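You operate a simulated robot arm through the tools that you are given. There is no shell and no other tool. Be economical: measure what you need, move in short steps, check, and stop when the job is done.

Carry out the task below with a simulated robot arm. There is one attempt and no reset: what you move stays moved.

Task
Weigh the steel crate by a trial lift and lay the matching brass tag in its frame.
Fine: black MAINS switch on; brass pin in through the eye (30 mm or more); lift under 12 cm; crate down on its spot, chain slack, before the tag goes on (the display holds the weight while the pin is in and MAINS is on); leave the other two tags; pin stays in; MAINS off. Up to 45 kg: keep out from under it.

Only the result counts: the job must be done as asked and must still hold three seconds after the hand-in. Knocking over, shifting, dropping, spilling or breaking anything else fails it.

Robot
A 6-joint arm with a two-finger parallel gripper on a trunk, on a base that drives. Base frame: it is fixed to the floor where the robot stands at the start and does not move with it; the origin is under the middle of the robot, x ahead of it, y to its left, z up. Lengths are in mm, angles in degrees, forces in N, time in s.
With the tool pointing down near the work surface it reaches from about 220 to 560 mm from the robot's upright axis, wherever it stands. Its first joint turns from -166.0 to 166.0 degrees. Places, roughly: black hoist switch [600, 200, 1300]; black load dial [500, 200, 1000]; crate spot on the long pallet [1600, -1700, 200]; number two display [400, 200, 1600]; steel crate [1500, -1750, 250]; tag frame on the steel crate [1500, -1600, 400]. Payload 3.91 kg.
Tool frame: the origin (TCP) lies between the finger pads and is the grasp point; the fingertips stand 30 mm ahead of it; z points along the fingers, y is the line along which they close. The gripper opens to 110 mm. The fingers are 20 mm wide and 10 mm thick; the gripper's body (48 by 112 mm) begins 55 mm behind the TCP.
Orientation is told as [roll, pitch, yaw] about the base's x, y, z axes, in that order, counted from this pose: with the fingers straight down and closing along the base's y, the tool's x points along the base's -x, its y along +y and its z along -z.

Tools
- The arm moves only by the tool move_arm. Its argument "plan" is a list of rows, each an object of numbers (a shift or turn left out is 0, a gripper value left out holds the last): "x", "y", "z": the shift along the tool's x, y, z in mm; "wx", "wy", "wz": the turn, a rotation vector about the tool's x, y, z in degrees; "jaw": the gripper command, from -1 (shut) to 1 (fully open), values between in proportion. In form: [{"x": .., "y": .., "z": .., "wx": .., "wy": .., "wz": .., "jaw": ..}, ...]. A call has 1 to 12 rows; each row is the pose to reach, as a shift and turn from the pose commanded when the call began, along the tool's axes at that moment. A row lasts 0.2 s, in which the tool goes at most 50 mm and 8.6 degrees; a call with a longer step from one row to the next is refused whole, and so is a gripper value outside its range. A pose out of reach is approached as far as the arm can. The call stops where the force on the tool passes 70 N (or 10 N more than at its start, if that is more) or the arm is blocked; 0.2 s more then pass. The fingers move at their own pace (about 45 mm/s each) and stop on an object; they squeeze with about 32 N. The grip force told is the motor's: it shows also when the fingers shut on nothing. Time passes only in rows, and 0.2 s behind the last, so rows that repeat a pose let the fingers close. The reply holds the time, the measured pose of the TCP, the force on the tool along the base axes, the opening and the grip force, in the units named above and with some noise, with the torque about the TCP (base axes, N m) and any sound that the robot's microphone picked up.
- Cameras (640 x 400 px; columns grow to the right, rows downward): "scene" is now at [19.3, 190.8, 1575.3]; the picture's right is [0.43, -0.90, 0.00], its down [-0.49, -0.23, -0.84] and it looks along [0.76, 0.36, -0.54] (base axes); focal length 214 px, centre (320, 200). "wrist" rides on the gripper at [71, 22, -107] in the tool frame; the picture's right is [-0.29, 0.96, 0.00], its down [-0.76, -0.23, -0.61] and it looks along [-0.58, -0.18, 0.79] (tool axes); focal length 243 px, centre (320, 200). There is no depth. A picture from a camera that has moved, and an enlarged one, comes with that camera's place and axes in the base frame and with its lens.
- capture(camera): a new picture of that camera. It takes no simulated time.
- slide_trunk(by): slides the trunk up (or, below 0, down) by that many mm; the arm and the scene camera ride with it, the base frame stays. It gives what a move gives, with no picture.
- roll_base(legs): drives the robot by 1 to 6 legs, each [ahead, left, turn to the left] in mm, mm and degrees, along the robot's own axes; the way and the turn of a leg run together, so that a leg with both is an arc; at most 1500 mm and 180 degrees a leg. The arm and the cameras ride along, it lands a little off, and it stops where it bumps. It gives what a move gives.
- aim_head(pan, tilt): turns the head with the scene camera to pan (to the left, within 86 degrees either way) and tilt (down, from -29 to 69), counted from straight ahead of the robot. It gives what a move gives.
- close_up(camera, box): a new picture of the part [left, top, right, bottom] of that camera's present view, enlarged. It takes no simulated time.
- job_done(): hands the job in; it is judged then, once.

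Work in short steps. Places have to be worked out from the pictures, the camera data and where the tool is seen: move nearer, look again, correct. Check each grasp and each placing, and mend what went wrong. You have 120 turns and 82 pictures in all, those below and enlarged ones among them. Open the gripper and draw the arm clear of the work before you hand the job in, unless the task says otherwise; then end with one line.

The tools are called after ">>>" as name(argument=value, ...) on one line, values as JSON. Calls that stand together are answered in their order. move_arm: Moves the arm, as the interface text tells. Its arguments: {"type":"object","properties":{"plan":{"type":"array"}},"required":["plan"]} The other tools are called the same way: slide_trunk (by) slides the trunk up or down; roll_base (legs) drives the base; aim_head (pan, tilt) turns the head that bears the scene camera; capture (camera) takes a picture; close_up (camera, box) takes an enlarged picture of a part of a camera's view; job_done () hands the job in.

At the start:

```text
time: 0.0
tool_pos: [213.2, 245.2, 999.5]
orientation: [0.0, 0.0, 0.0]
ft_force: [-0.1, 0.1, -0.3]
torque: [0.01, 0.0, 0.0]
width: 110.0
finger_force: 0.0
trunk travel left (down, up): [-525.0, 65.0]
robot x, y, heading: [2.6, 0.0, 0.1]
head pan, tilt: [25.5, 32.8]
```

scene: 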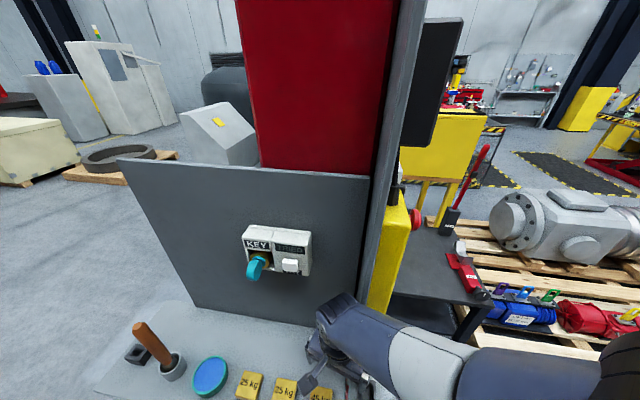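
wrist: 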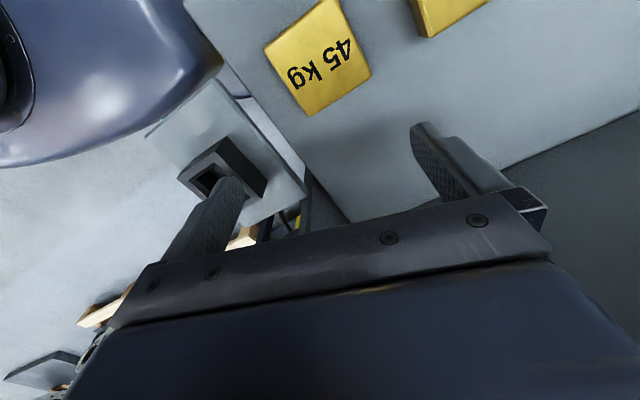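

The scene shows a panel with a KEY/TIMER box, tags on a bench and a red column. I look around first, up at the display and right toward the crate.

>>> aim_head(pan=25, tilt=0)

>>> capture(camera="scene")

>>> aim_head(pan=-40, tilt=25)

>>> capture(camera="scene")

>>> aim_head(pan=35, tilt=60)

>>> capture(camera="scene")

```text
time: 1.0
tool_pos: [214.7, 245.9, 999.9]
orientation: [0.0, 0.0, 0.0]
ft_force: [0.1, 0.0, -0.2]
torque: [0.01, 0.03, 0.0]
width: 110.1
finger_force: 0.1
trunk travel left (down, up): [-525.0, 65.0]
robot x, y, heading: [-0.5, 1.3, -0.2]
head pan, tilt: [25.0, 0.0]
```

```text
79 pictures are left
camera scene: at [20.4, 190.5, 1628.0], right [0.42, -0.91, 0.0], down [0.0, 0.0, -1.0], along [0.91, 0.42, 0.0], focal length 214 px, centre (320, 200)
```

scene: 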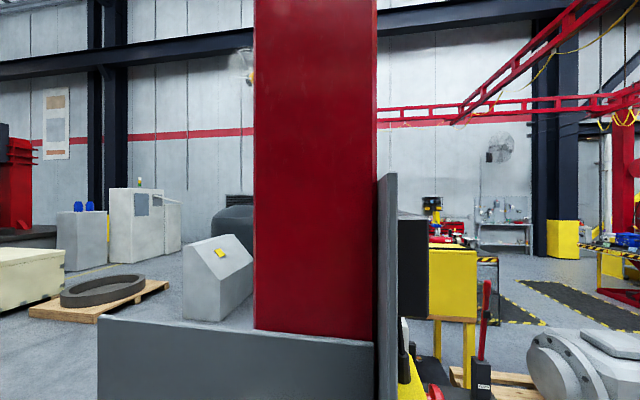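

```text
time: 2.3
tool_pos: [214.3, 244.9, 1001.2]
orientation: [0.0, 0.0, 0.1]
ft_force: [-0.8, -0.6, 0.7]
torque: [0.03, -0.01, -0.01]
width: 109.8
finger_force: 0.1
trunk travel left (down, up): [-525.0, 65.0]
robot x, y, heading: [-0.7, 0.5, -0.0]
head pan, tilt: [-40.0, 25.0]
```

```text
78 pictures are left
camera scene: at [9.4, 93.2, 1587.8], right [-0.64, -0.77, 0.0], down [-0.32, 0.27, -0.91], along [0.69, -0.58, -0.42], focal length 214 px, centre (320, 200)
```

scene: 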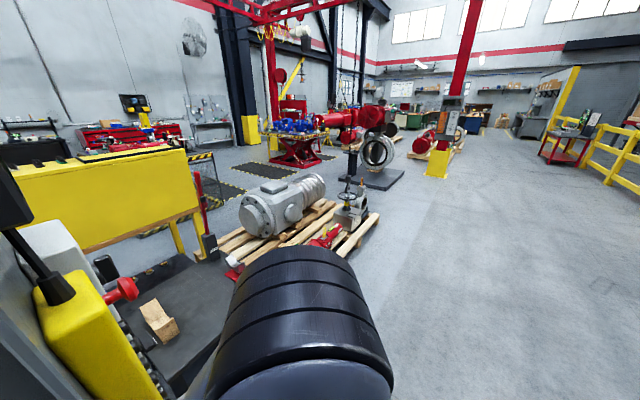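

```text
time: 3.8
tool_pos: [214.3, 244.2, 998.8]
orientation: [0.0, 0.1, 0.0]
ft_force: [0.6, -0.5, -0.4]
torque: [0.03, 0.01, 0.03]
width: 110.0
finger_force: 0.0
trunk travel left (down, up): [-525.0, 65.0]
robot x, y, heading: [2.5, 2.1, 0.3]
head pan, tilt: [35.0, 60.0]
```

```text
77 pictures are left
camera scene: at [-6.6, 190.6, 1537.7], right [0.57, -0.82, 0.0], down [-0.71, -0.5, -0.5], along [0.41, 0.29, -0.87], focal length 214 px, centre (320, 200)
```

scene: 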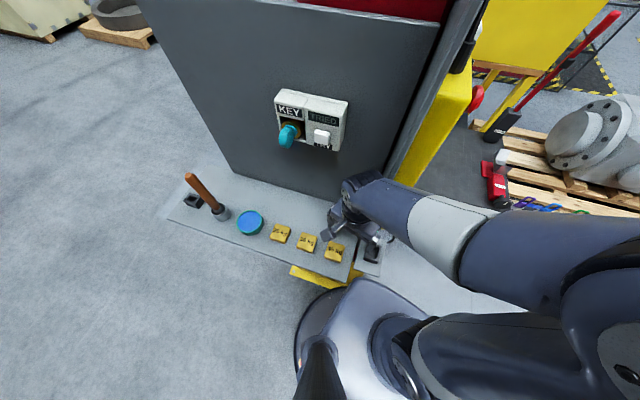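

Let me enlarge the switch box and the pallet area.

>>> close_up(camera="scene", box=[250, 70, 370, 170])

>>> close_up(camera="scene", box=[160, 160, 400, 300])

>>> aim_head(pan=-50, tilt=15)

>>> close_up(camera="scene", box=[240, 140, 480, 290])

>>> aim_head(pan=0, tilt=35)

>>> capture(camera="scene")

```text
4.00 times, centred on (310, 120) of scene
camera zoom: at [-6.6, 190.6, 1537.7], right [0.57, -0.82, 0.0], down [-0.71, -0.5, -0.5], along [0.41, 0.29, -0.87], focal length 858 px, centre (360, 520)
```

zoom: 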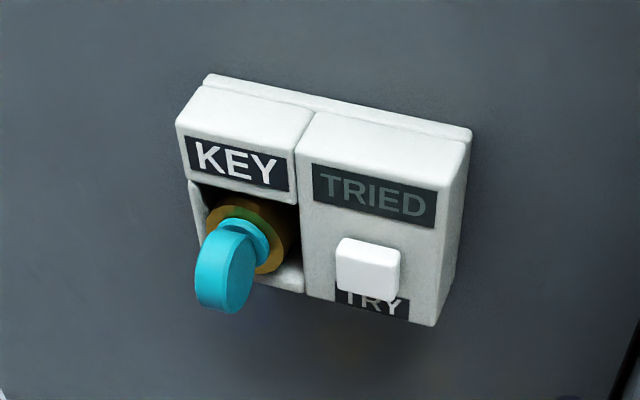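

```text
2.67 times, centred on (280, 230) of scene
camera zoom: at [-6.6, 190.6, 1537.7], right [0.57, -0.82, 0.0], down [-0.71, -0.5, -0.5], along [0.41, 0.29, -0.87], focal length 572 px, centre (427, 120)
```

zoom: 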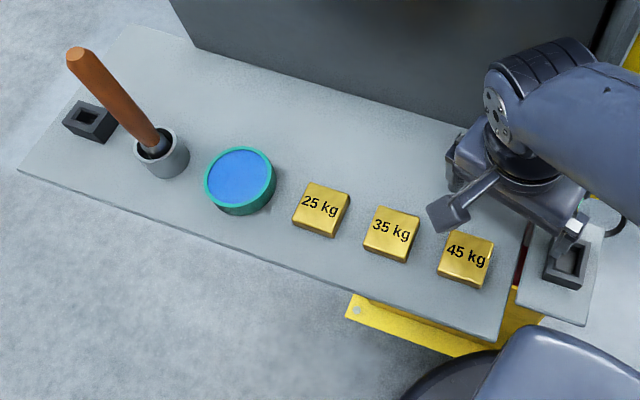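

```text
time: 5.4
tool_pos: [214.7, 244.7, 1000.6]
orientation: [-0.1, -0.1, 0.0]
ft_force: [-0.6, -0.9, -0.2]
torque: [0.01, 0.01, 0.02]
width: 110.0
finger_force: 0.0
trunk travel left (down, up): [-525.0, 65.0]
robot x, y, heading: [-0.7, 0.8, -0.1]
head pan, tilt: [-50.0, 15.0]
```

```text
2.67 times, centred on (360, 215) of scene
camera zoom: at [-1.1, 80.9, 1603.9], right [-0.77, -0.64, 0.0], down [-0.17, 0.2, -0.97], along [0.62, -0.74, -0.26], focal length 572 px, centre (213, 160)
```

zoom: 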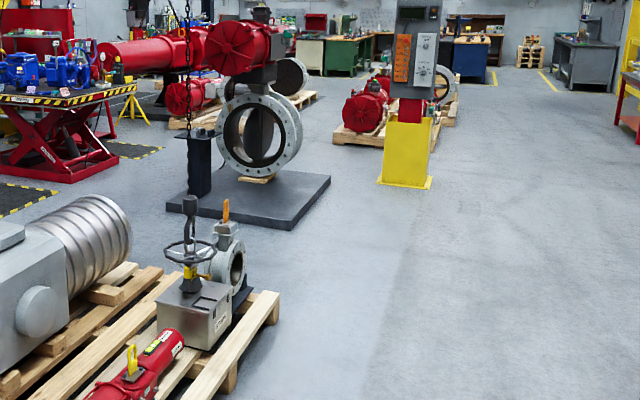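

```text
time: 6.6
tool_pos: [213.9, 245.5, 1000.0]
orientation: [0.0, 0.1, 0.0]
ft_force: [0.3, -0.5, 0.8]
torque: [0.01, 0.01, 0.02]
width: 110.3
finger_force: 0.0
trunk travel left (down, up): [-525.0, 65.0]
robot x, y, heading: [-1.1, 1.6, 0.0]
head pan, tilt: [0.0, 35.0]
```

```text
73 pictures are left
camera scene: at [26.9, 152.3, 1572.0], right [0.0, -1.0, 0.0], down [-0.57, 0.0, -0.82], along [0.82, 0.0, -0.57], focal length 214 px, centre (320, 200)
```

scene: 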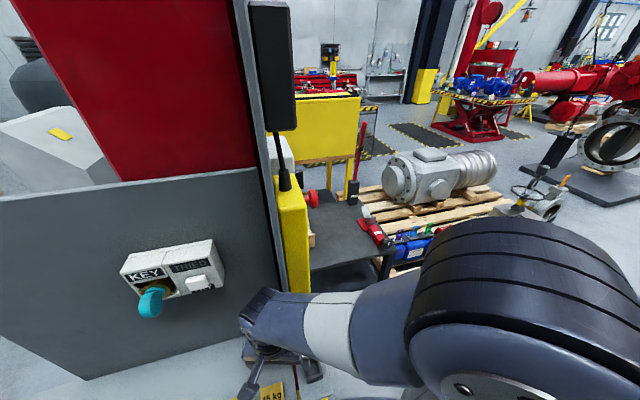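

The red hoist column's control face seems to be behind the dark plate's right edge. I back up and drive right to see around it.

>>> roll_base(legs=[[-250, 0, 0], [0, -600, 0]])

>>> aim_head(pan=35, tilt=20)

>>> capture(camera="scene")

```text
time: 11.3
tool_pos: [-29.3, -338.5, 999.7]
orientation: [0.1, 0.1, -0.3]
ft_force: [0.2, -0.3, 0.2]
torque: [0.01, 0.03, 0.0]
width: 109.9
finger_force: 0.0
trunk travel left (down, up): [-525.0, 65.0]
robot x, y, heading: [-244.2, -582.9, -0.3]
head pan, tilt: [0.0, 35.0]
```

```text
time: 12.3
tool_pos: [-28.2, -338.0, 1000.5]
orientation: [0.1, 0.1, -0.3]
ft_force: [-0.2, 0.3, -0.4]
torque: [0.03, 0.0, 0.0]
width: 110.2
finger_force: 0.2
trunk travel left (down, up): [-525.0, 65.0]
robot x, y, heading: [-243.8, -581.0, -0.3]
head pan, tilt: [35.0, 20.0]
```

```text
72 pictures are left
camera scene: at [-227.6, -376.4, 1595.8], right [0.57, -0.82, 0.0], down [-0.28, -0.2, -0.94], along [0.77, 0.53, -0.34], focal length 214 px, centre (320, 200)
```

scene: 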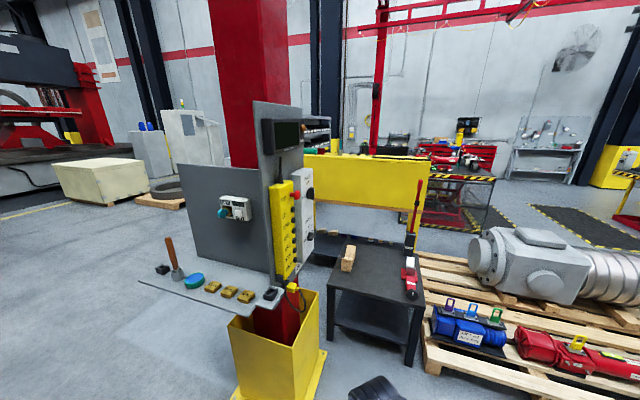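

The panel's right side carries the controls. I enlarge it.

>>> close_up(camera="scene", box=[200, 90, 440, 240])

>>> close_up(camera="scene", box=[250, 170, 330, 290])

```text
2.67 times, centred on (320, 165) of scene
camera zoom: at [-227.6, -376.4, 1595.8], right [0.57, -0.82, 0.0], down [-0.28, -0.2, -0.94], along [0.77, 0.53, -0.34], focal length 572 px, centre (320, 293)
```

zoom: 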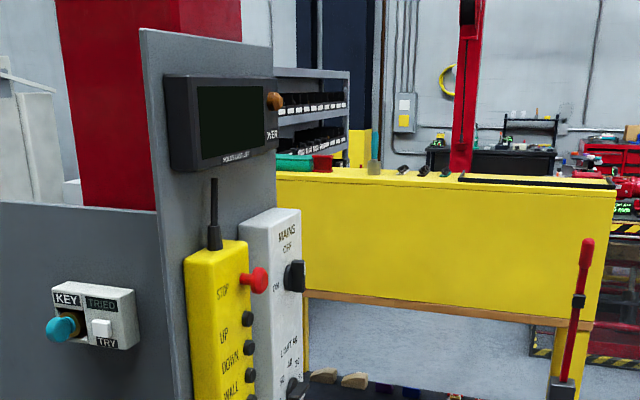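

```text
3.33 times, centred on (290, 230) of scene
camera zoom: at [-227.6, -376.4, 1595.8], right [0.57, -0.82, 0.0], down [-0.28, -0.2, -0.94], along [0.77, 0.53, -0.34], focal length 715 px, centre (420, 100)
```

zoom: 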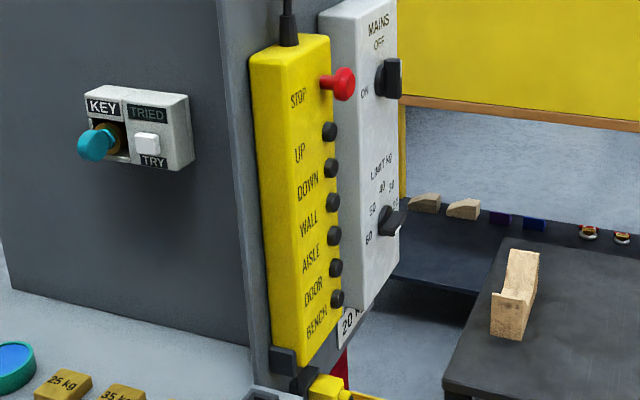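

The pendant and MAINS/LIMIT plate face the base frame's −y. I drive round in front of it and turn to face it.

>>> roll_base(legs=[[740, -60, 0], [0, 0, 90]])

>>> aim_head(pan=0, tilt=20)

>>> capture(camera="scene")

```text
time: 20.1
tool_pos: [246.2, -430.1, 999.4]
orientation: [0.0, 0.0, 89.6]
ft_force: [0.2, -0.6, 0.6]
torque: [0.01, 0.03, -0.03]
width: 110.0
finger_force: 0.1
trunk travel left (down, up): [-525.0, 65.0]
robot x, y, heading: [490.2, -644.6, 89.8]
head pan, tilt: [35.0, 20.0]
```

```text
time: 21.1
tool_pos: [246.4, -430.3, 1000.3]
orientation: [-0.1, -0.1, 89.7]
ft_force: [0.2, 0.3, -0.1]
torque: [0.04, 0.02, -0.02]
width: 110.1
finger_force: 0.0
trunk travel left (down, up): [-525.0, 65.0]
robot x, y, heading: [492.3, -646.8, 89.4]
head pan, tilt: [0.0, 20.0]
```

```text
69 pictures are left
camera scene: at [335.9, -612.1, 1595.8], right [1.0, -0.01, 0.0], down [0.0, -0.34, -0.94], along [0.01, 0.94, -0.34], focal length 214 px, centre (320, 200)
```

scene: 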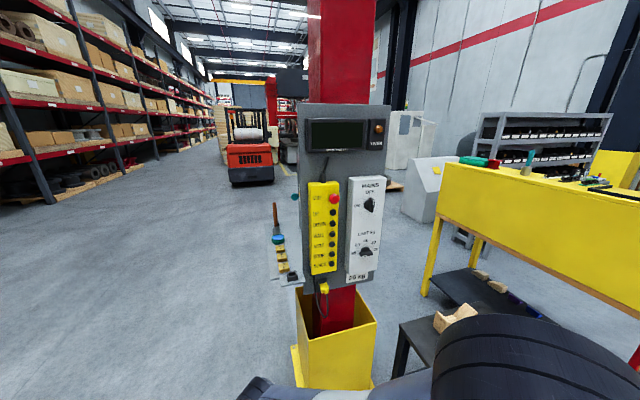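

>>> close_up(camera="scene", box=[260, 90, 420, 190])

>>> close_up(camera="scene", box=[260, 180, 420, 310])

>>> aim_head(pan=-80, tilt=25)

>>> capture(camera="scene")

>>> close_up(camera="scene", box=[260, 100, 540, 300])

```text
4.00 times, centred on (340, 140) of scene
camera zoom: at [335.9, -612.1, 1595.8], right [1.0, -0.01, 0.0], down [0.0, -0.34, -0.94], along [0.01, 0.94, -0.34], focal length 858 px, centre (240, 440)
```

zoom: 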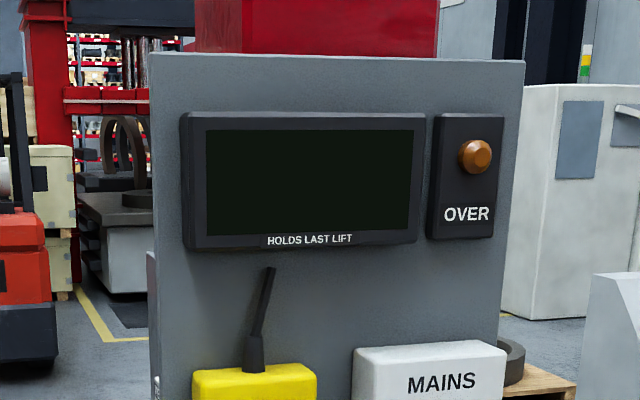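

```text
3.08 times, centred on (340, 245) of scene
camera zoom: at [335.9, -612.1, 1595.8], right [1.0, -0.01, 0.0], down [0.0, -0.34, -0.94], along [0.01, 0.94, -0.34], focal length 660 px, centre (258, 62)
```

zoom: 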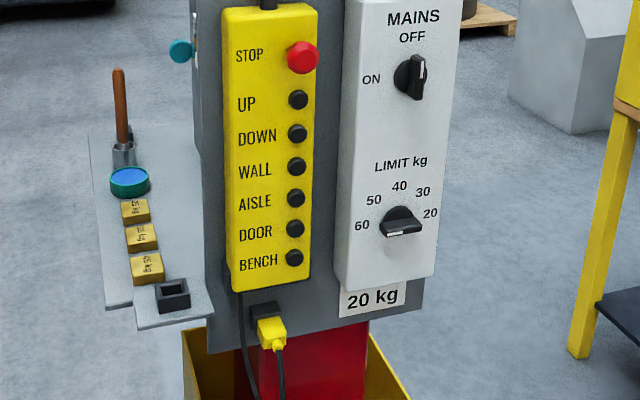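

```text
time: 22.6
tool_pos: [246.8, -430.5, 1000.6]
orientation: [0.0, 0.0, 89.6]
ft_force: [0.8, -0.4, 0.6]
torque: [0.01, 0.0, 0.0]
width: 109.9
finger_force: 0.0
trunk travel left (down, up): [-525.0, 65.0]
robot x, y, heading: [489.5, -643.7, 89.7]
head pan, tilt: [-80.0, 25.0]
```

```text
66 pictures are left
camera scene: at [426.2, -689.8, 1587.7], right [0.17, -0.99, 0.0], down [-0.42, -0.07, -0.91], along [0.89, 0.15, -0.42], focal length 214 px, centre (320, 200)
```

scene: 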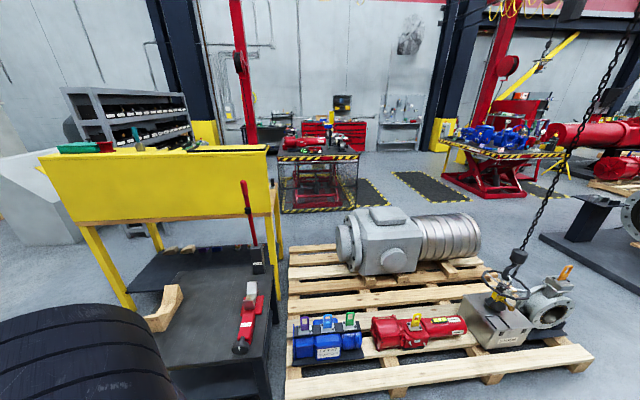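

```text
2.00 times, centred on (400, 200) of scene
camera zoom: at [426.2, -689.8, 1587.7], right [0.17, -0.99, 0.0], down [-0.42, -0.07, -0.91], along [0.89, 0.15, -0.42], focal length 429 px, centre (160, 200)
```

zoom: 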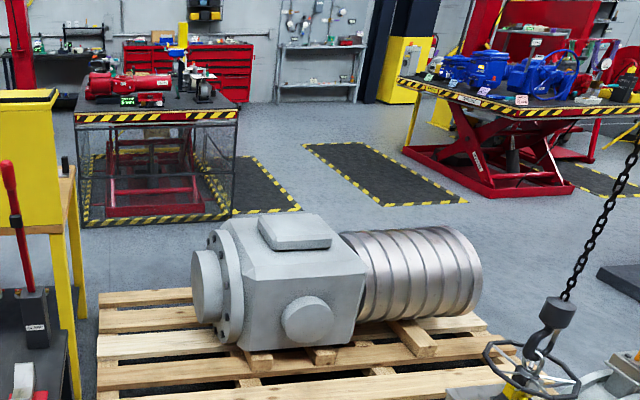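

Controls: MAINS pointer on OFF, LIMIT apparently at 20, OVER lamp. Now zoom on the crate.

>>> close_up(camera="scene", box=[450, 230, 600, 370])

>>> close_up(camera="scene", box=[220, 260, 480, 400])

```text
2.86 times, centred on (525, 300) of scene
camera zoom: at [426.2, -689.8, 1587.7], right [0.17, -0.99, 0.0], down [-0.42, -0.07, -0.91], along [0.89, 0.15, -0.42], focal length 613 px, centre (-266, -86)
```

zoom: 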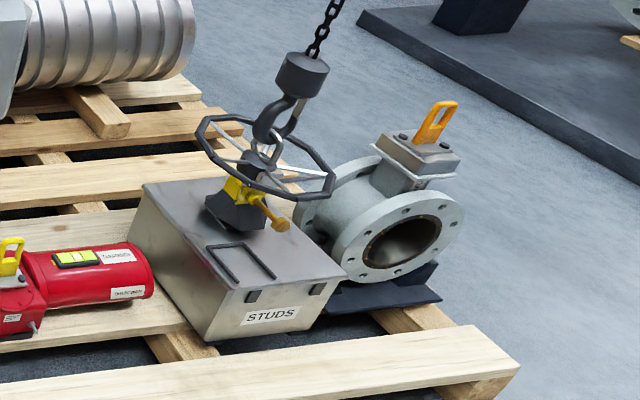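

```text
2.46 times, centred on (350, 330) of scene
camera zoom: at [426.2, -689.8, 1587.7], right [0.17, -0.99, 0.0], down [-0.42, -0.07, -0.91], along [0.89, 0.15, -0.42], focal length 528 px, centre (246, -120)
```

zoom: 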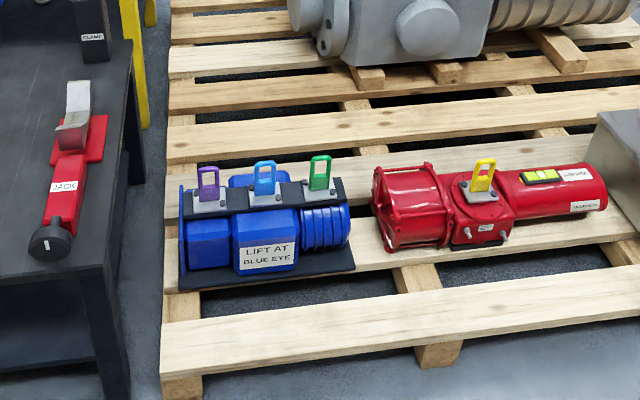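

The yellow clevis on the crate lid holds a brass pin pulled out, with the eye on the hook beside it. I drive over to the crate for a close look.

>>> roll_base(legs=[[0, 0, -90], [0, -1080, 0], [400, 0, 0]])

>>> aim_head(pan=0, tilt=55)

>>> capture(camera="scene")

```text
time: 34.1
tool_pos: [1099.3, -1492.3, 999.3]
orientation: [0.0, 0.1, -1.0]
ft_force: [-0.7, -0.1, -1.1]
torque: [0.02, -0.02, -0.03]
width: 109.8
finger_force: 0.1
trunk travel left (down, up): [-525.0, 65.0]
robot x, y, heading: [882.3, -1731.9, -1.0]
head pan, tilt: [-80.0, 25.0]
```

```text
time: 35.6
tool_pos: [1100.0, -1492.1, 999.2]
orientation: [-0.1, 0.0, -1.0]
ft_force: [1.0, -0.7, -0.4]
torque: [0.02, 0.03, 0.02]
width: 109.9
finger_force: 0.1
trunk travel left (down, up): [-525.0, 65.0]
robot x, y, heading: [886.3, -1733.2, -0.9]
head pan, tilt: [0.0, 55.0]
```

```text
62 pictures are left
camera scene: at [895.2, -1582.0, 1543.7], right [-0.02, -1.0, 0.0], down [-0.82, 0.01, -0.57], along [0.57, -0.01, -0.82], focal length 214 px, centre (320, 200)
```

scene: 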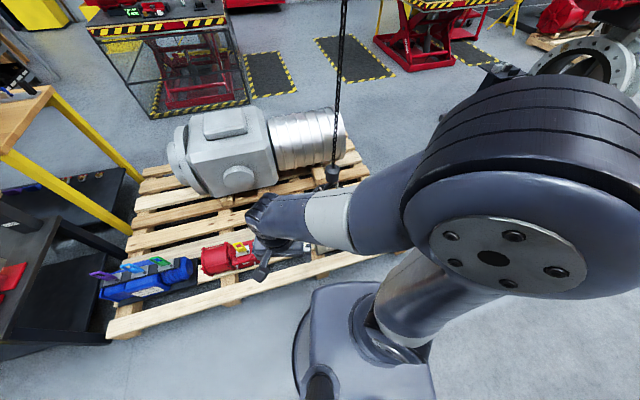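

The arm hides the crate from the head; the wrist camera should see it now.

>>> capture(camera="wrist")

```text
61 pictures are left
camera wrist: at [1029.8, -1469.8, 1106.5], right [0.31, 0.95, 0.0], down [0.76, -0.24, 0.61], along [0.58, -0.19, -0.79], focal length 243 px, centre (320, 200)
```

wrist: 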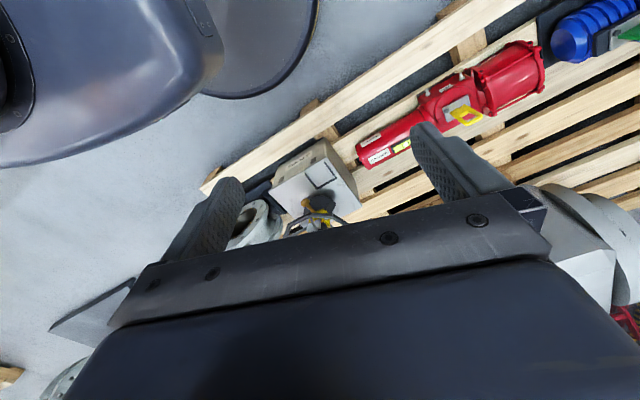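

I turn the robot right so the crate lies to the left of the arm for the head camera.

>>> roll_base(legs=[[0, 0, -50]])

>>> aim_head(pan=50, tilt=55)

>>> capture(camera="scene")

```text
time: 38.2
tool_pos: [1207.2, -1739.8, 999.1]
orientation: [0.0, -0.1, -49.8]
ft_force: [0.0, 0.4, -0.3]
torque: [0.03, -0.02, 0.0]
width: 109.8
finger_force: 0.0
trunk travel left (down, up): [-525.0, 65.0]
robot x, y, heading: [883.6, -1733.8, -50.0]
head pan, tilt: [0.0, 55.0]
```

```text
time: 39.4
tool_pos: [1206.6, -1739.9, 1001.1]
orientation: [0.0, 0.1, -49.8]
ft_force: [0.0, 0.1, -0.2]
torque: [0.04, 0.02, 0.01]
width: 110.2
finger_force: 0.0
trunk travel left (down, up): [-525.0, 65.0]
robot x, y, heading: [884.6, -1735.2, -50.0]
head pan, tilt: [50.0, 55.0]
```

```text
60 pictures are left
camera scene: at [1030.7, -1590.1, 1543.7], right [0.0, -1.0, 0.0], down [-0.82, 0.0, -0.57], along [0.57, 0.0, -0.82], focal length 214 px, centre (320, 200)
```

scene: 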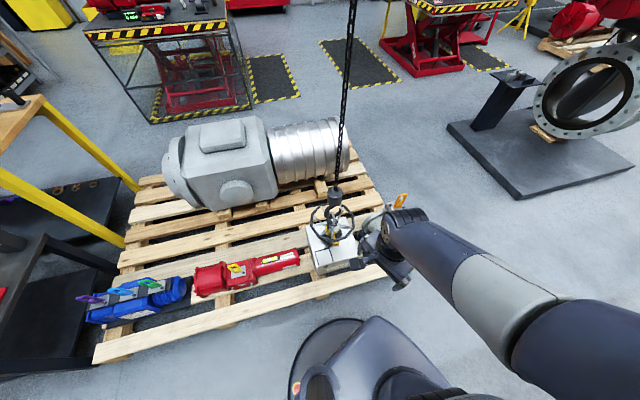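

>>> close_up(camera="scene", box=[290, 175, 380, 285])

>>> capture(camera="wrist")

```text
3.64 times, centred on (335, 230) of scene
camera zoom: at [1030.7, -1590.1, 1543.7], right [0.0, -1.0, 0.0], down [-0.82, 0.0, -0.57], along [0.57, 0.0, -0.82], focal length 780 px, centre (266, 91)
```

zoom: 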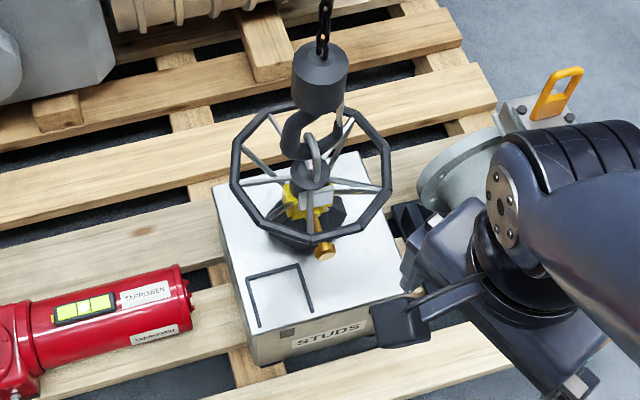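

```text
58 pictures are left
camera wrist: at [1178.2, -1671.1, 1106.5], right [0.92, 0.4, 0.0], down [0.31, -0.73, 0.61], along [0.24, -0.56, -0.79], focal length 243 px, centre (320, 200)
```

wrist: 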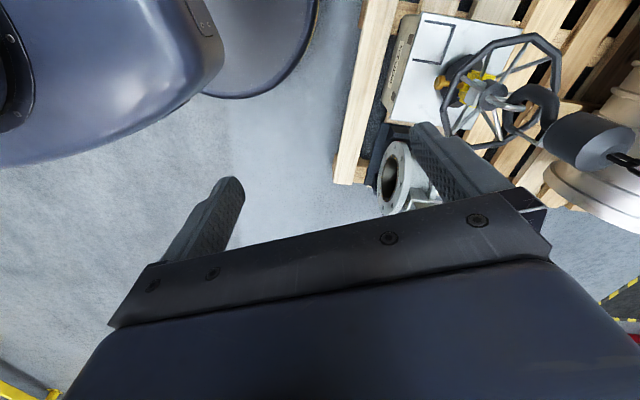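

The brass knob points toward the robot. I enlarge the wrist view to triangulate.

>>> close_up(camera="wrist", box=[380, 10, 600, 150])

>>> close_up(camera="scene", box=[315, 200, 355, 255])

```text
2.86 times, centred on (490, 80) of wrist
camera zoom: at [1178.2, -1671.1, 1106.5], right [0.92, 0.4, 0.0], down [0.31, -0.73, 0.61], along [0.24, -0.56, -0.79], focal length 693 px, centre (-166, 543)
```

zoom: 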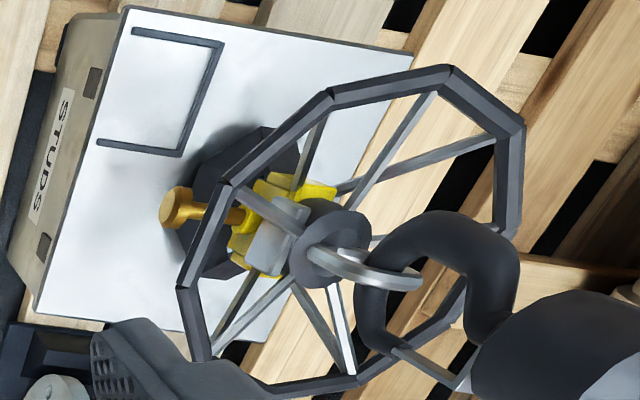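

```text
7.27 times, centred on (335, 228) of scene
camera zoom: at [1030.7, -1590.1, 1543.7], right [0.0, -1.0, 0.0], down [-0.82, 0.0, -0.57], along [0.57, 0.0, -0.82], focal length 1560 px, centre (211, 0)
```

zoom: 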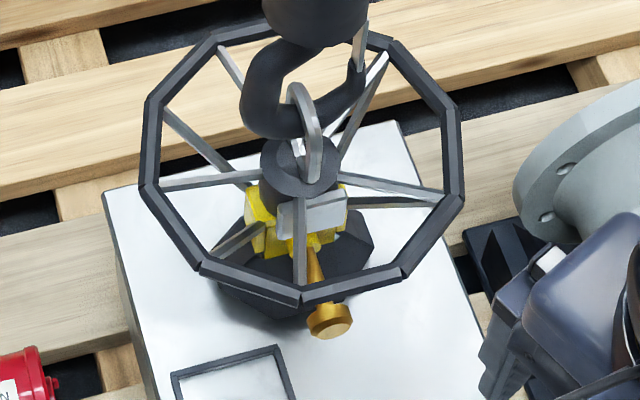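

Knob is at about (1498, −1678, 462), pin axis yaw ≈14.5°, guard ring about 100 mm above it. I'll push with the tool horizontal, camera side up: first spin the tool about its axis, staying high, with fingers shut.

>>> move_arm(plan=[{"wz": 8.5, "jaw": -1}, {"wz": 17, "jaw": -1}, {"wz": 25.5, "jaw": -1}, {"wz": 34, "jaw": -1}, {"wz": 42.5, "jaw": -1}, {"wz": 51, "jaw": -1}, {"wz": 59.5, "jaw": -1}, {"wz": 68, "jaw": -1}, {"wz": 76.5, "jaw": -1}, {"wz": 85, "jaw": -1}, {"wz": 93.5, "jaw": -1}, {"wz": 102, "jaw": -1}])

```text
time: 42.0
tool_pos: [1206.6, -1739.6, 1002.0]
orientation: [0.0, 0.0, -151.9]
ft_force: [0.4, 0.0, 0.9]
torque: [0.02, 0.0, -0.02]
width: 0.0
finger_force: 31.9
trunk travel left (down, up): [-525.0, 65.0]
robot x, y, heading: [879.2, -1736.0, -49.5]
head pan, tilt: [50.0, 55.0]
```

The spin works. I finish it, then pitch the fingers up to horizontal.

>>> move_arm(plan=[{"wz": 7}, {"wz": 13.6}])

>>> move_arm(plan=[{"wy": 8}, {"wy": 16}, {"wy": 24}, {"wy": 32}, {"wy": 40}, {"wy": 48}, {"wy": 56}, {"wy": 64}, {"wy": 72}, {"wy": 80}, {"wy": 88}, {"wy": 90}])

```text
time: 42.6
tool_pos: [1207.3, -1741.1, 999.9]
orientation: [-0.3, 0.1, -165.3]
ft_force: [0.2, 0.3, -0.6]
torque: [0.0, 0.01, 0.01]
width: 0.1
finger_force: 31.7
trunk travel left (down, up): [-525.0, 65.0]
robot x, y, heading: [882.0, -1735.9, -49.5]
head pan, tilt: [50.0, 55.0]
```

```text
time: 45.2
tool_pos: [1244.0, -1756.4, 1014.2]
orientation: [151.6, 86.6, -14.0]
ft_force: [0.1, -0.2, 0.8]
torque: [-0.01, 0.03, -0.01]
width: 0.0
finger_force: 32.6
out of reach, approached as far as the arm can: row 5, 6, 8, 9, 10, 11, 12
trunk travel left (down, up): [-525.0, 65.0]
robot x, y, heading: [882.0, -1735.1, -49.8]
head pan, tilt: [50.0, 55.0]
```

Nearly there but too close in; I move forward along the tool to let the wrist reach.

>>> move_arm(plan=[{"z": 45}, {"z": 90}, {"z": 130}, {"z": 130}])

>>> capture(camera="wrist")

```text
time: 46.2
tool_pos: [1350.8, -1731.8, 1014.3]
orientation: [-38.5, 90.1, 156.2]
ft_force: [-0.1, 0.3, 0.3]
torque: [0.0, 0.01, -0.04]
width: 0.1
finger_force: 32.0
out of reach, approached as far as the arm can: row 3, 4
trunk travel left (down, up): [-525.0, 65.0]
robot x, y, heading: [881.4, -1737.2, -49.7]
head pan, tilt: [50.0, 55.0]
```

```text
55 pictures are left
camera wrist: at [1252.5, -1780.8, 1084.2], right [0.24, -0.93, -0.29], down [-0.65, 0.07, -0.76], along [0.72, 0.37, -0.58], focal length 243 px, centre (320, 200)
```

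wrist: 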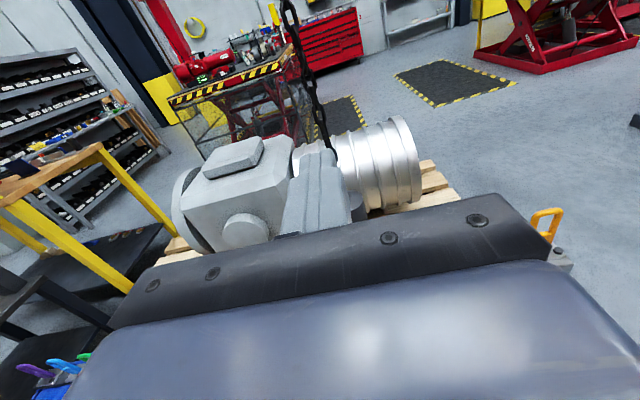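

Orientation is right (tool horizontal, yaw ≈14.7°, camera up). I lower the trunk toward knob height and look with the head.

>>> slide_trunk(by=-500)

>>> capture(camera="scene")

>>> capture(camera="wrist")

```text
refused: -500 is not a number from -400 to 400
```

```text
54 pictures are left
camera scene: at [1030.8, -1590.1, 1543.7], right [0.0, -1.0, 0.0], down [-0.82, 0.0, -0.57], along [0.57, 0.0, -0.82], focal length 214 px, centre (320, 200)
```

scene: 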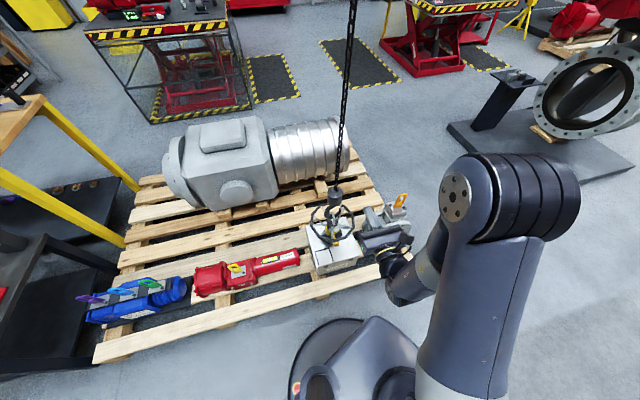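

```text
53 pictures are left
camera wrist: at [1252.5, -1780.8, 1084.2], right [0.24, -0.93, -0.29], down [-0.65, 0.07, -0.76], along [0.72, 0.37, -0.58], focal length 243 px, centre (320, 200)
```

wrist: 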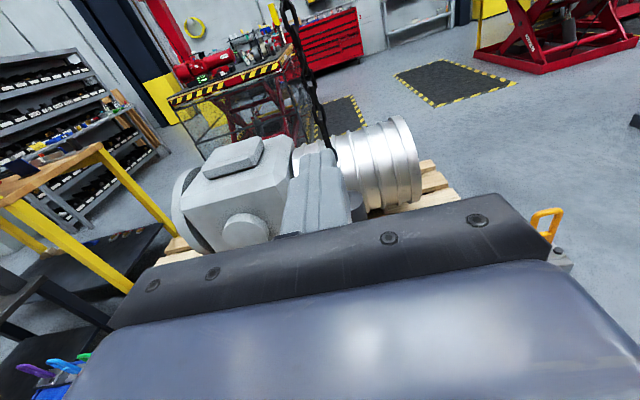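

Trunk slides at most 400 per call; I lower by 400.

>>> slide_trunk(by=-400)

>>> capture(camera="scene")

```text
time: 50.0
tool_pos: [1349.4, -1732.8, 614.0]
orientation: [43.9, 90.0, -121.2]
ft_force: [0.0, 0.1, 0.8]
torque: [-0.03, 0.01, 0.02]
width: 0.0
finger_force: 32.1
trunk travel left (down, up): [-125.0, 465.0]
robot x, y, heading: [881.3, -1732.6, -49.8]
head pan, tilt: [50.0, 55.0]
```

```text
52 pictures are left
camera scene: at [1030.7, -1590.0, 1143.7], right [0.0, -1.0, 0.0], down [-0.82, 0.0, -0.57], along [0.57, 0.0, -0.82], focal length 214 px, centre (320, 200)
```

scene: 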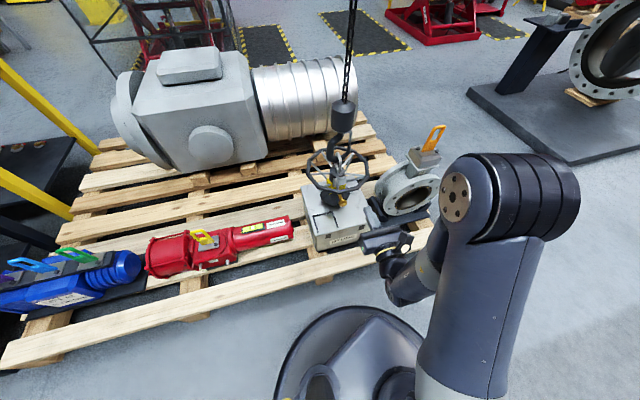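

Clear view. I lower 120 more and enlarge the clevis with the fingertips.

>>> slide_trunk(by=-122)

>>> close_up(camera="scene", box=[290, 90, 430, 270])

```text
time: 51.6
tool_pos: [1348.2, -1732.7, 492.1]
orientation: [65.6, 90.0, -99.6]
ft_force: [0.7, 1.0, -0.2]
torque: [0.0, 0.03, 0.0]
width: 0.0
finger_force: 31.8
trunk travel left (down, up): [-3.0, 587.0]
robot x, y, heading: [878.9, -1735.2, -49.5]
head pan, tilt: [50.0, 55.0]
```

```text
2.22 times, centred on (360, 180) of scene
camera zoom: at [1030.7, -1590.0, 1021.7], right [0.0, -1.0, 0.0], down [-0.82, 0.0, -0.57], along [0.57, 0.0, -0.82], focal length 477 px, centre (231, 244)
```

zoom: 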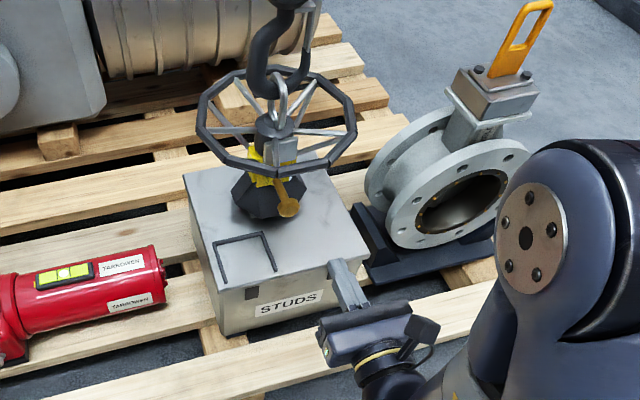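

Knob refined to about (1496, −1678, 458); tip at (1377, −1725, 492). I shift onto the pin line, still well short of the knob.

>>> move_arm(plan=[{"x": -17, "y": -8, "z": 0}, {"x": -34, "y": -16, "z": 0}, {"x": -34, "y": -16, "z": 0}])

```text
time: 52.4
tool_pos: [1346.7, -1730.1, 456.4]
orientation: [152.4, 90.0, -12.3]
ft_force: [-0.4, 0.2, -0.5]
torque: [-0.04, -0.02, -0.02]
width: 0.0
finger_force: 32.1
out of reach, approached as far as the arm can: row 1, 2, 3
trunk travel left (down, up): [-3.0, 587.0]
robot x, y, heading: [884.1, -1732.9, -49.6]
head pan, tilt: [50.0, 55.0]
```

z came down but y didn't shift; I'll try forward motion to see whether the limit is from being too close in.

>>> move_arm(plan=[{"z": 15, "y": -7}, {"z": 30, "y": -14}, {"z": 30, "y": -14}])

```text
time: 53.2
tool_pos: [1368.5, -1728.4, 454.8]
orientation: [157.5, 90.0, -7.3]
ft_force: [0.5, -0.8, -0.6]
torque: [0.02, -0.02, 0.0]
width: 0.0
finger_force: 32.8
out of reach, approached as far as the arm can: row 1, 2, 3
trunk travel left (down, up): [-3.0, 587.0]
robot x, y, heading: [884.1, -1733.1, -49.4]
head pan, tilt: [50.0, 55.0]
```

Lateral motion seems joint-limited, so I nudge the base onto the pin line instead, then test pure forward motion.

>>> roll_base(legs=[[-15, 7, 0]])

>>> move_arm(plan=[{"z": 10}, {"z": 20}, {"z": 20}])

```text
time: 53.9
tool_pos: [1363.9, -1713.8, 455.7]
orientation: [81.7, 90.0, -83.0]
ft_force: [0.3, 0.4, 0.3]
torque: [-0.01, 0.03, 0.02]
width: 0.0
finger_force: 31.6
trunk travel left (down, up): [-3.0, 587.0]
robot x, y, heading: [881.5, -1713.9, -49.7]
head pan, tilt: [50.0, 55.0]
```

```text
time: 54.7
tool_pos: [1383.7, -1711.3, 455.6]
orientation: [35.4, 90.0, -129.0]
ft_force: [0.8, 0.3, 0.6]
torque: [-0.02, -0.03, 0.02]
width: 0.1
finger_force: 32.6
trunk travel left (down, up): [-3.0, 587.0]
robot x, y, heading: [876.0, -1718.5, -49.9]
head pan, tilt: [50.0, 55.0]
```

It moves freely now; lateral error is about 4 mm. I look at the tip against the knob.

>>> move_arm(plan=[{"z": 20, "y": -2}, {"z": 50, "y": -4}, {"z": 50, "y": -4}])

>>> close_up(camera="scene", box=[330, 120, 400, 220])

>>> close_up(camera="wrist", box=[220, 60, 420, 240])

```text
time: 55.5
tool_pos: [1434.0, -1708.6, 455.1]
orientation: [11.9, 90.0, -152.2]
ft_force: [0.5, 0.0, -0.7]
torque: [0.02, 0.02, 0.0]
width: 0.0
finger_force: 32.3
out of reach, approached as far as the arm can: row 1, 2, 3
trunk travel left (down, up): [-3.0, 587.0]
robot x, y, heading: [875.0, -1714.2, -49.9]
head pan, tilt: [50.0, 55.0]
```

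```text
4.00 times, centred on (365, 170) of scene
camera zoom: at [1026.6, -1574.0, 1021.7], right [0.0, -1.0, 0.0], down [-0.82, 0.0, -0.57], along [0.57, 0.0, -0.82], focal length 858 px, centre (140, 320)
```

zoom: 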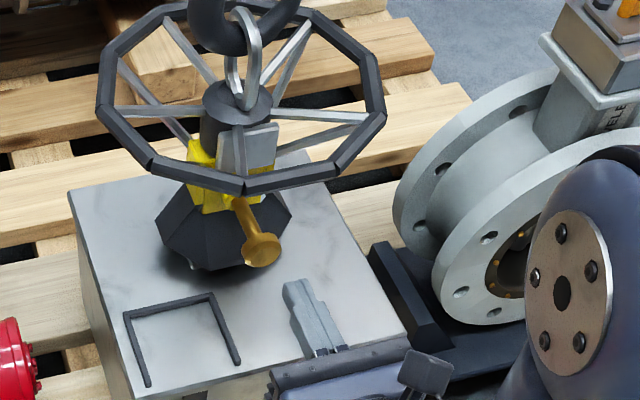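

```text
2.22 times, centred on (320, 150) of wrist
camera zoom: at [1336.9, -1757.5, 526.1], right [0.26, -0.92, -0.29], down [-0.65, 0.06, -0.76], along [0.72, 0.39, -0.58], focal length 539 px, centre (320, 311)
```

zoom: 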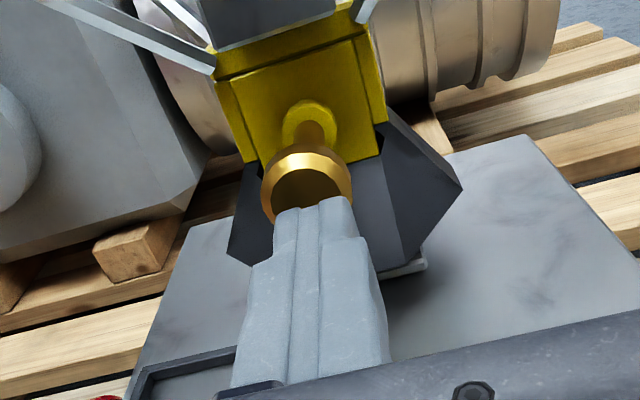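

The refined knob is (1507, −1679, 445); I'm about 10 mm right and 9 mm high, and the arm resists moving left. I back off, shift the base 35 mm to the left of the line, then come back with the arm in the free direction.

>>> move_arm(plan=[{"z": -25}, {"z": -50}])

>>> roll_base(legs=[[-32, 21, 0]])

>>> move_arm(plan=[{"x": -5}, {"x": -9}, {"x": -9}])

```text
time: 56.1
tool_pos: [1383.2, -1721.4, 457.5]
orientation: [149.5, 90.0, -15.1]
ft_force: [-0.7, 1.4, -1.0]
torque: [-0.01, -0.03, -0.01]
width: 0.2
finger_force: 31.8
trunk travel left (down, up): [-3.0, 587.0]
robot x, y, heading: [877.2, -1719.9, -50.1]
head pan, tilt: [50.0, 55.0]
```

```text
time: 57.0
tool_pos: [1379.2, -1684.5, 458.2]
orientation: [108.4, 90.0, -56.5]
ft_force: [-0.5, -0.5, 0.7]
torque: [0.01, -0.01, -0.04]
width: 0.1
finger_force: 31.7
trunk travel left (down, up): [-3.0, 587.0]
robot x, y, heading: [872.5, -1683.4, -49.9]
head pan, tilt: [50.0, 55.0]
```

```text
time: 57.8
tool_pos: [1379.7, -1684.0, 447.7]
orientation: [151.6, 90.0, -13.2]
ft_force: [1.2, -0.1, 0.7]
torque: [-0.01, 0.02, -0.04]
width: 0.1
finger_force: 31.7
trunk travel left (down, up): [-3.0, 587.0]
robot x, y, heading: [870.0, -1675.3, -49.6]
head pan, tilt: [50.0, 55.0]
```

Lateral error is now 27 mm in the free direction; I correct and advance to just short of the knob.

>>> move_arm(plan=[{"y": 13}, {"y": 27}, {"y": 27, "z": 25}, {"y": 27, "z": 50}, {"y": 27, "z": 75}, {"y": 27, "z": 75}])

>>> close_up(camera="scene", box=[330, 120, 400, 220])

>>> close_up(camera="wrist", box=[220, 60, 420, 240])

```text
time: 59.2
tool_pos: [1461.8, -1687.7, 447.9]
orientation: [91.9, 90.0, -72.8]
ft_force: [0.6, -0.4, 0.3]
torque: [-0.01, -0.03, 0.01]
width: 0.4
finger_force: 32.1
trunk travel left (down, up): [-3.0, 587.0]
robot x, y, heading: [872.1, -1679.2, -49.7]
head pan, tilt: [50.0, 55.0]
```

```text
4.00 times, centred on (365, 170) of scene
camera zoom: at [1022.2, -1536.7, 1021.7], right [0.0, -1.0, 0.0], down [-0.82, 0.0, -0.57], along [0.57, 0.0, -0.82], focal length 858 px, centre (140, 320)
```

zoom: 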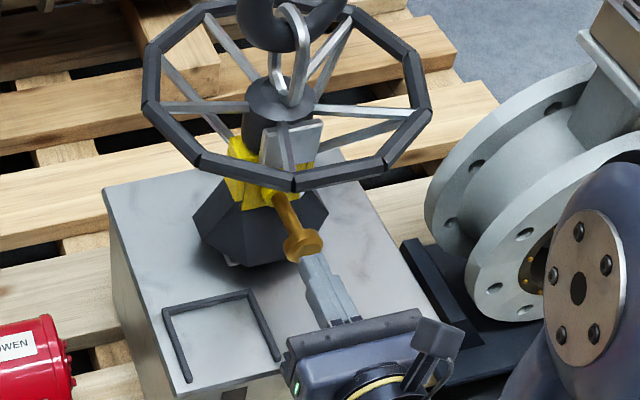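

```text
2.22 times, centred on (320, 150) of wrist
camera zoom: at [1364.6, -1737.1, 518.8], right [0.25, -0.92, -0.29], down [-0.65, 0.06, -0.76], along [0.72, 0.38, -0.58], focal length 539 px, centre (320, 311)
```

zoom: 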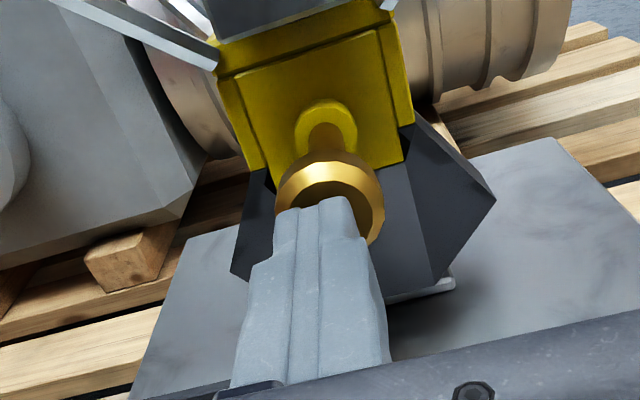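

Tip is ~14 mm from the knob at the right height, 4 mm off laterally. I shift 4 mm and push along the pin.

>>> move_arm(plan=[{"y": 4}, {"y": 4, "z": 10}, {"y": 4, "z": 18}, {"y": 4, "z": 26}, {"y": 4, "z": 34}, {"y": 4, "z": 42}, {"y": 4, "z": 50}, {"y": 4, "z": 56}, {"y": 4, "z": 56}])

>>> close_up(camera="scene", box=[330, 120, 400, 220])

>>> close_up(camera="wrist", box=[220, 60, 420, 240])

```text
time: 61.0
tool_pos: [1505.6, -1683.2, 448.6]
orientation: [-1.8, 89.8, -166.6]
ft_force: [-23.2, -3.6, 11.5]
torque: [0.18, -0.53, 0.19]
width: 0.0
finger_force: 32.4
trunk travel left (down, up): [-3.0, 587.0]
robot x, y, heading: [871.1, -1679.8, -49.9]
head pan, tilt: [50.0, 55.0]
stopped in row 8: the force on the tool passed its limit (the readings are from after the stop); the commanded pose is now the measured one
```

```text
4.00 times, centred on (365, 170) of scene
camera zoom: at [1019.5, -1537.4, 1022.2], right [0.0, -1.0, 0.0], down [-0.82, 0.0, -0.57], along [0.57, 0.0, -0.82], focal length 858 px, centre (140, 320)
```

zoom: 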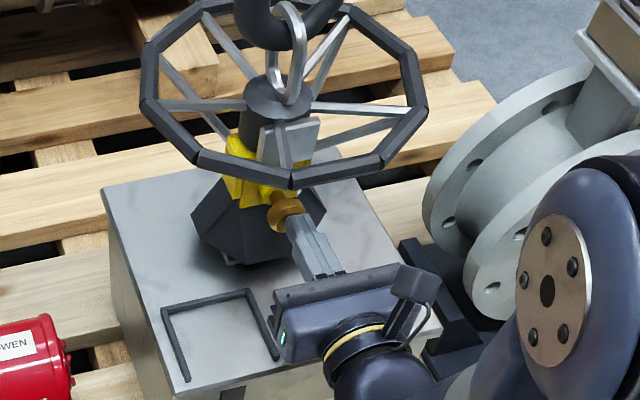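

```text
2.22 times, centred on (320, 150) of wrist
camera zoom: at [1408.8, -1731.6, 520.2], right [0.25, -0.92, -0.29], down [-0.65, 0.06, -0.76], along [0.72, 0.38, -0.58], focal length 539 px, centre (320, 311)
```

zoom: 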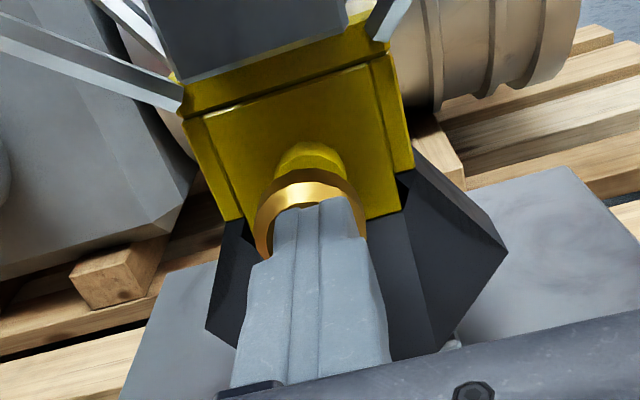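

Pushed roughly 32–38 mm and the force limit tripped. I press once more to see whether it's on its stop.

>>> move_arm(plan=[{"z": 4}, {"z": 8}, {"z": 12}, {"z": 16}, {"z": 20}, {"z": 20}])

>>> close_up(camera="scene", box=[340, 140, 380, 190])

```text
time: 61.4
tool_pos: [1504.6, -1683.0, 449.9]
orientation: [1.7, 89.7, -162.8]
ft_force: [-26.4, -3.4, 14.3]
torque: [0.22, -0.59, 0.21]
width: 0.0
finger_force: 31.4
trunk travel left (down, up): [-3.0, 587.0]
robot x, y, heading: [871.9, -1682.8, -50.0]
head pan, tilt: [50.0, 55.0]
stopped in row 2: the force on the tool passed its limit (the readings are from after the stop); the commanded pose is now the measured one
```

```text
8.00 times, centred on (360, 165) of scene
camera zoom: at [1018.3, -1537.7, 1022.0], right [0.0, -1.0, 0.0], down [-0.82, 0.0, -0.57], along [0.57, 0.0, -0.82], focal length 1716 px, centre (0, 480)
```

zoom: 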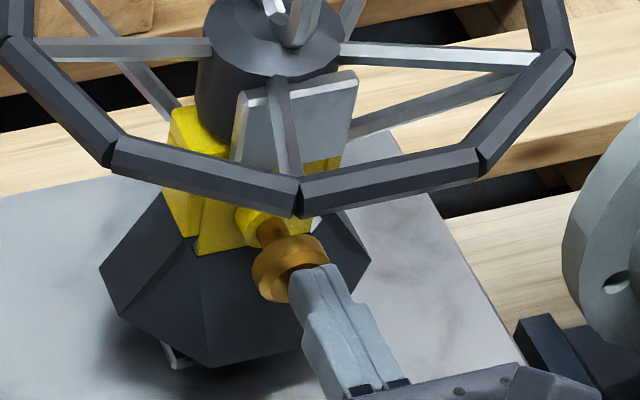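

A short length of pin still shows between knob and collar; travel so far ~33–36 mm. I back off a little and try a slow push to tell jam from end stop.

>>> move_arm(plan=[{"z": -10}, {"z": -10, "x": -2}, {"z": -2, "x": -2}, {"z": 0, "x": -2}, {"z": 2, "x": -2}, {"z": 4, "x": -2}, {"z": 6, "x": -2}, {"z": 8, "x": -2}, {"z": 10, "x": -2}, {"z": 12, "x": -2}])

>>> close_up(camera="scene", box=[340, 140, 380, 190])

```text
time: 62.8
tool_pos: [1506.3, -1683.0, 445.2]
orientation: [-2.7, 89.4, -167.6]
ft_force: [-22.5, -3.5, 10.7]
torque: [0.14, -0.51, 0.13]
width: 0.0
finger_force: 32.0
trunk travel left (down, up): [-3.0, 587.0]
robot x, y, heading: [865.5, -1680.1, -50.2]
head pan, tilt: [50.0, 55.0]
stopped in row 6: the force on the tool passed its limit (the readings are from after the stop); the commanded pose is now the measured one
```

```text
8.00 times, centred on (360, 165) of scene
camera zoom: at [1017.6, -1538.0, 1022.1], right [0.0, -1.0, 0.0], down [-0.82, 0.0, -0.57], along [0.57, 0.0, -0.82], focal length 1716 px, centre (0, 480)
```

zoom: 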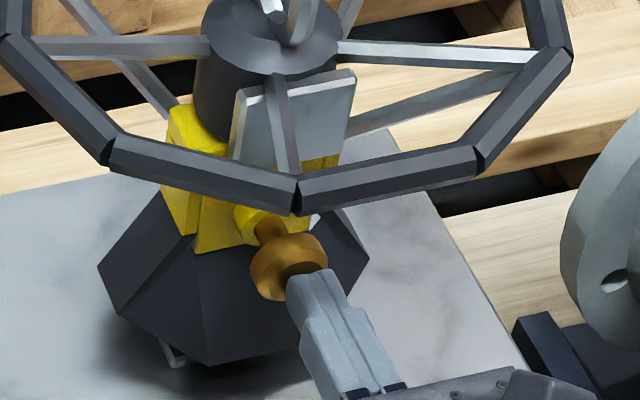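

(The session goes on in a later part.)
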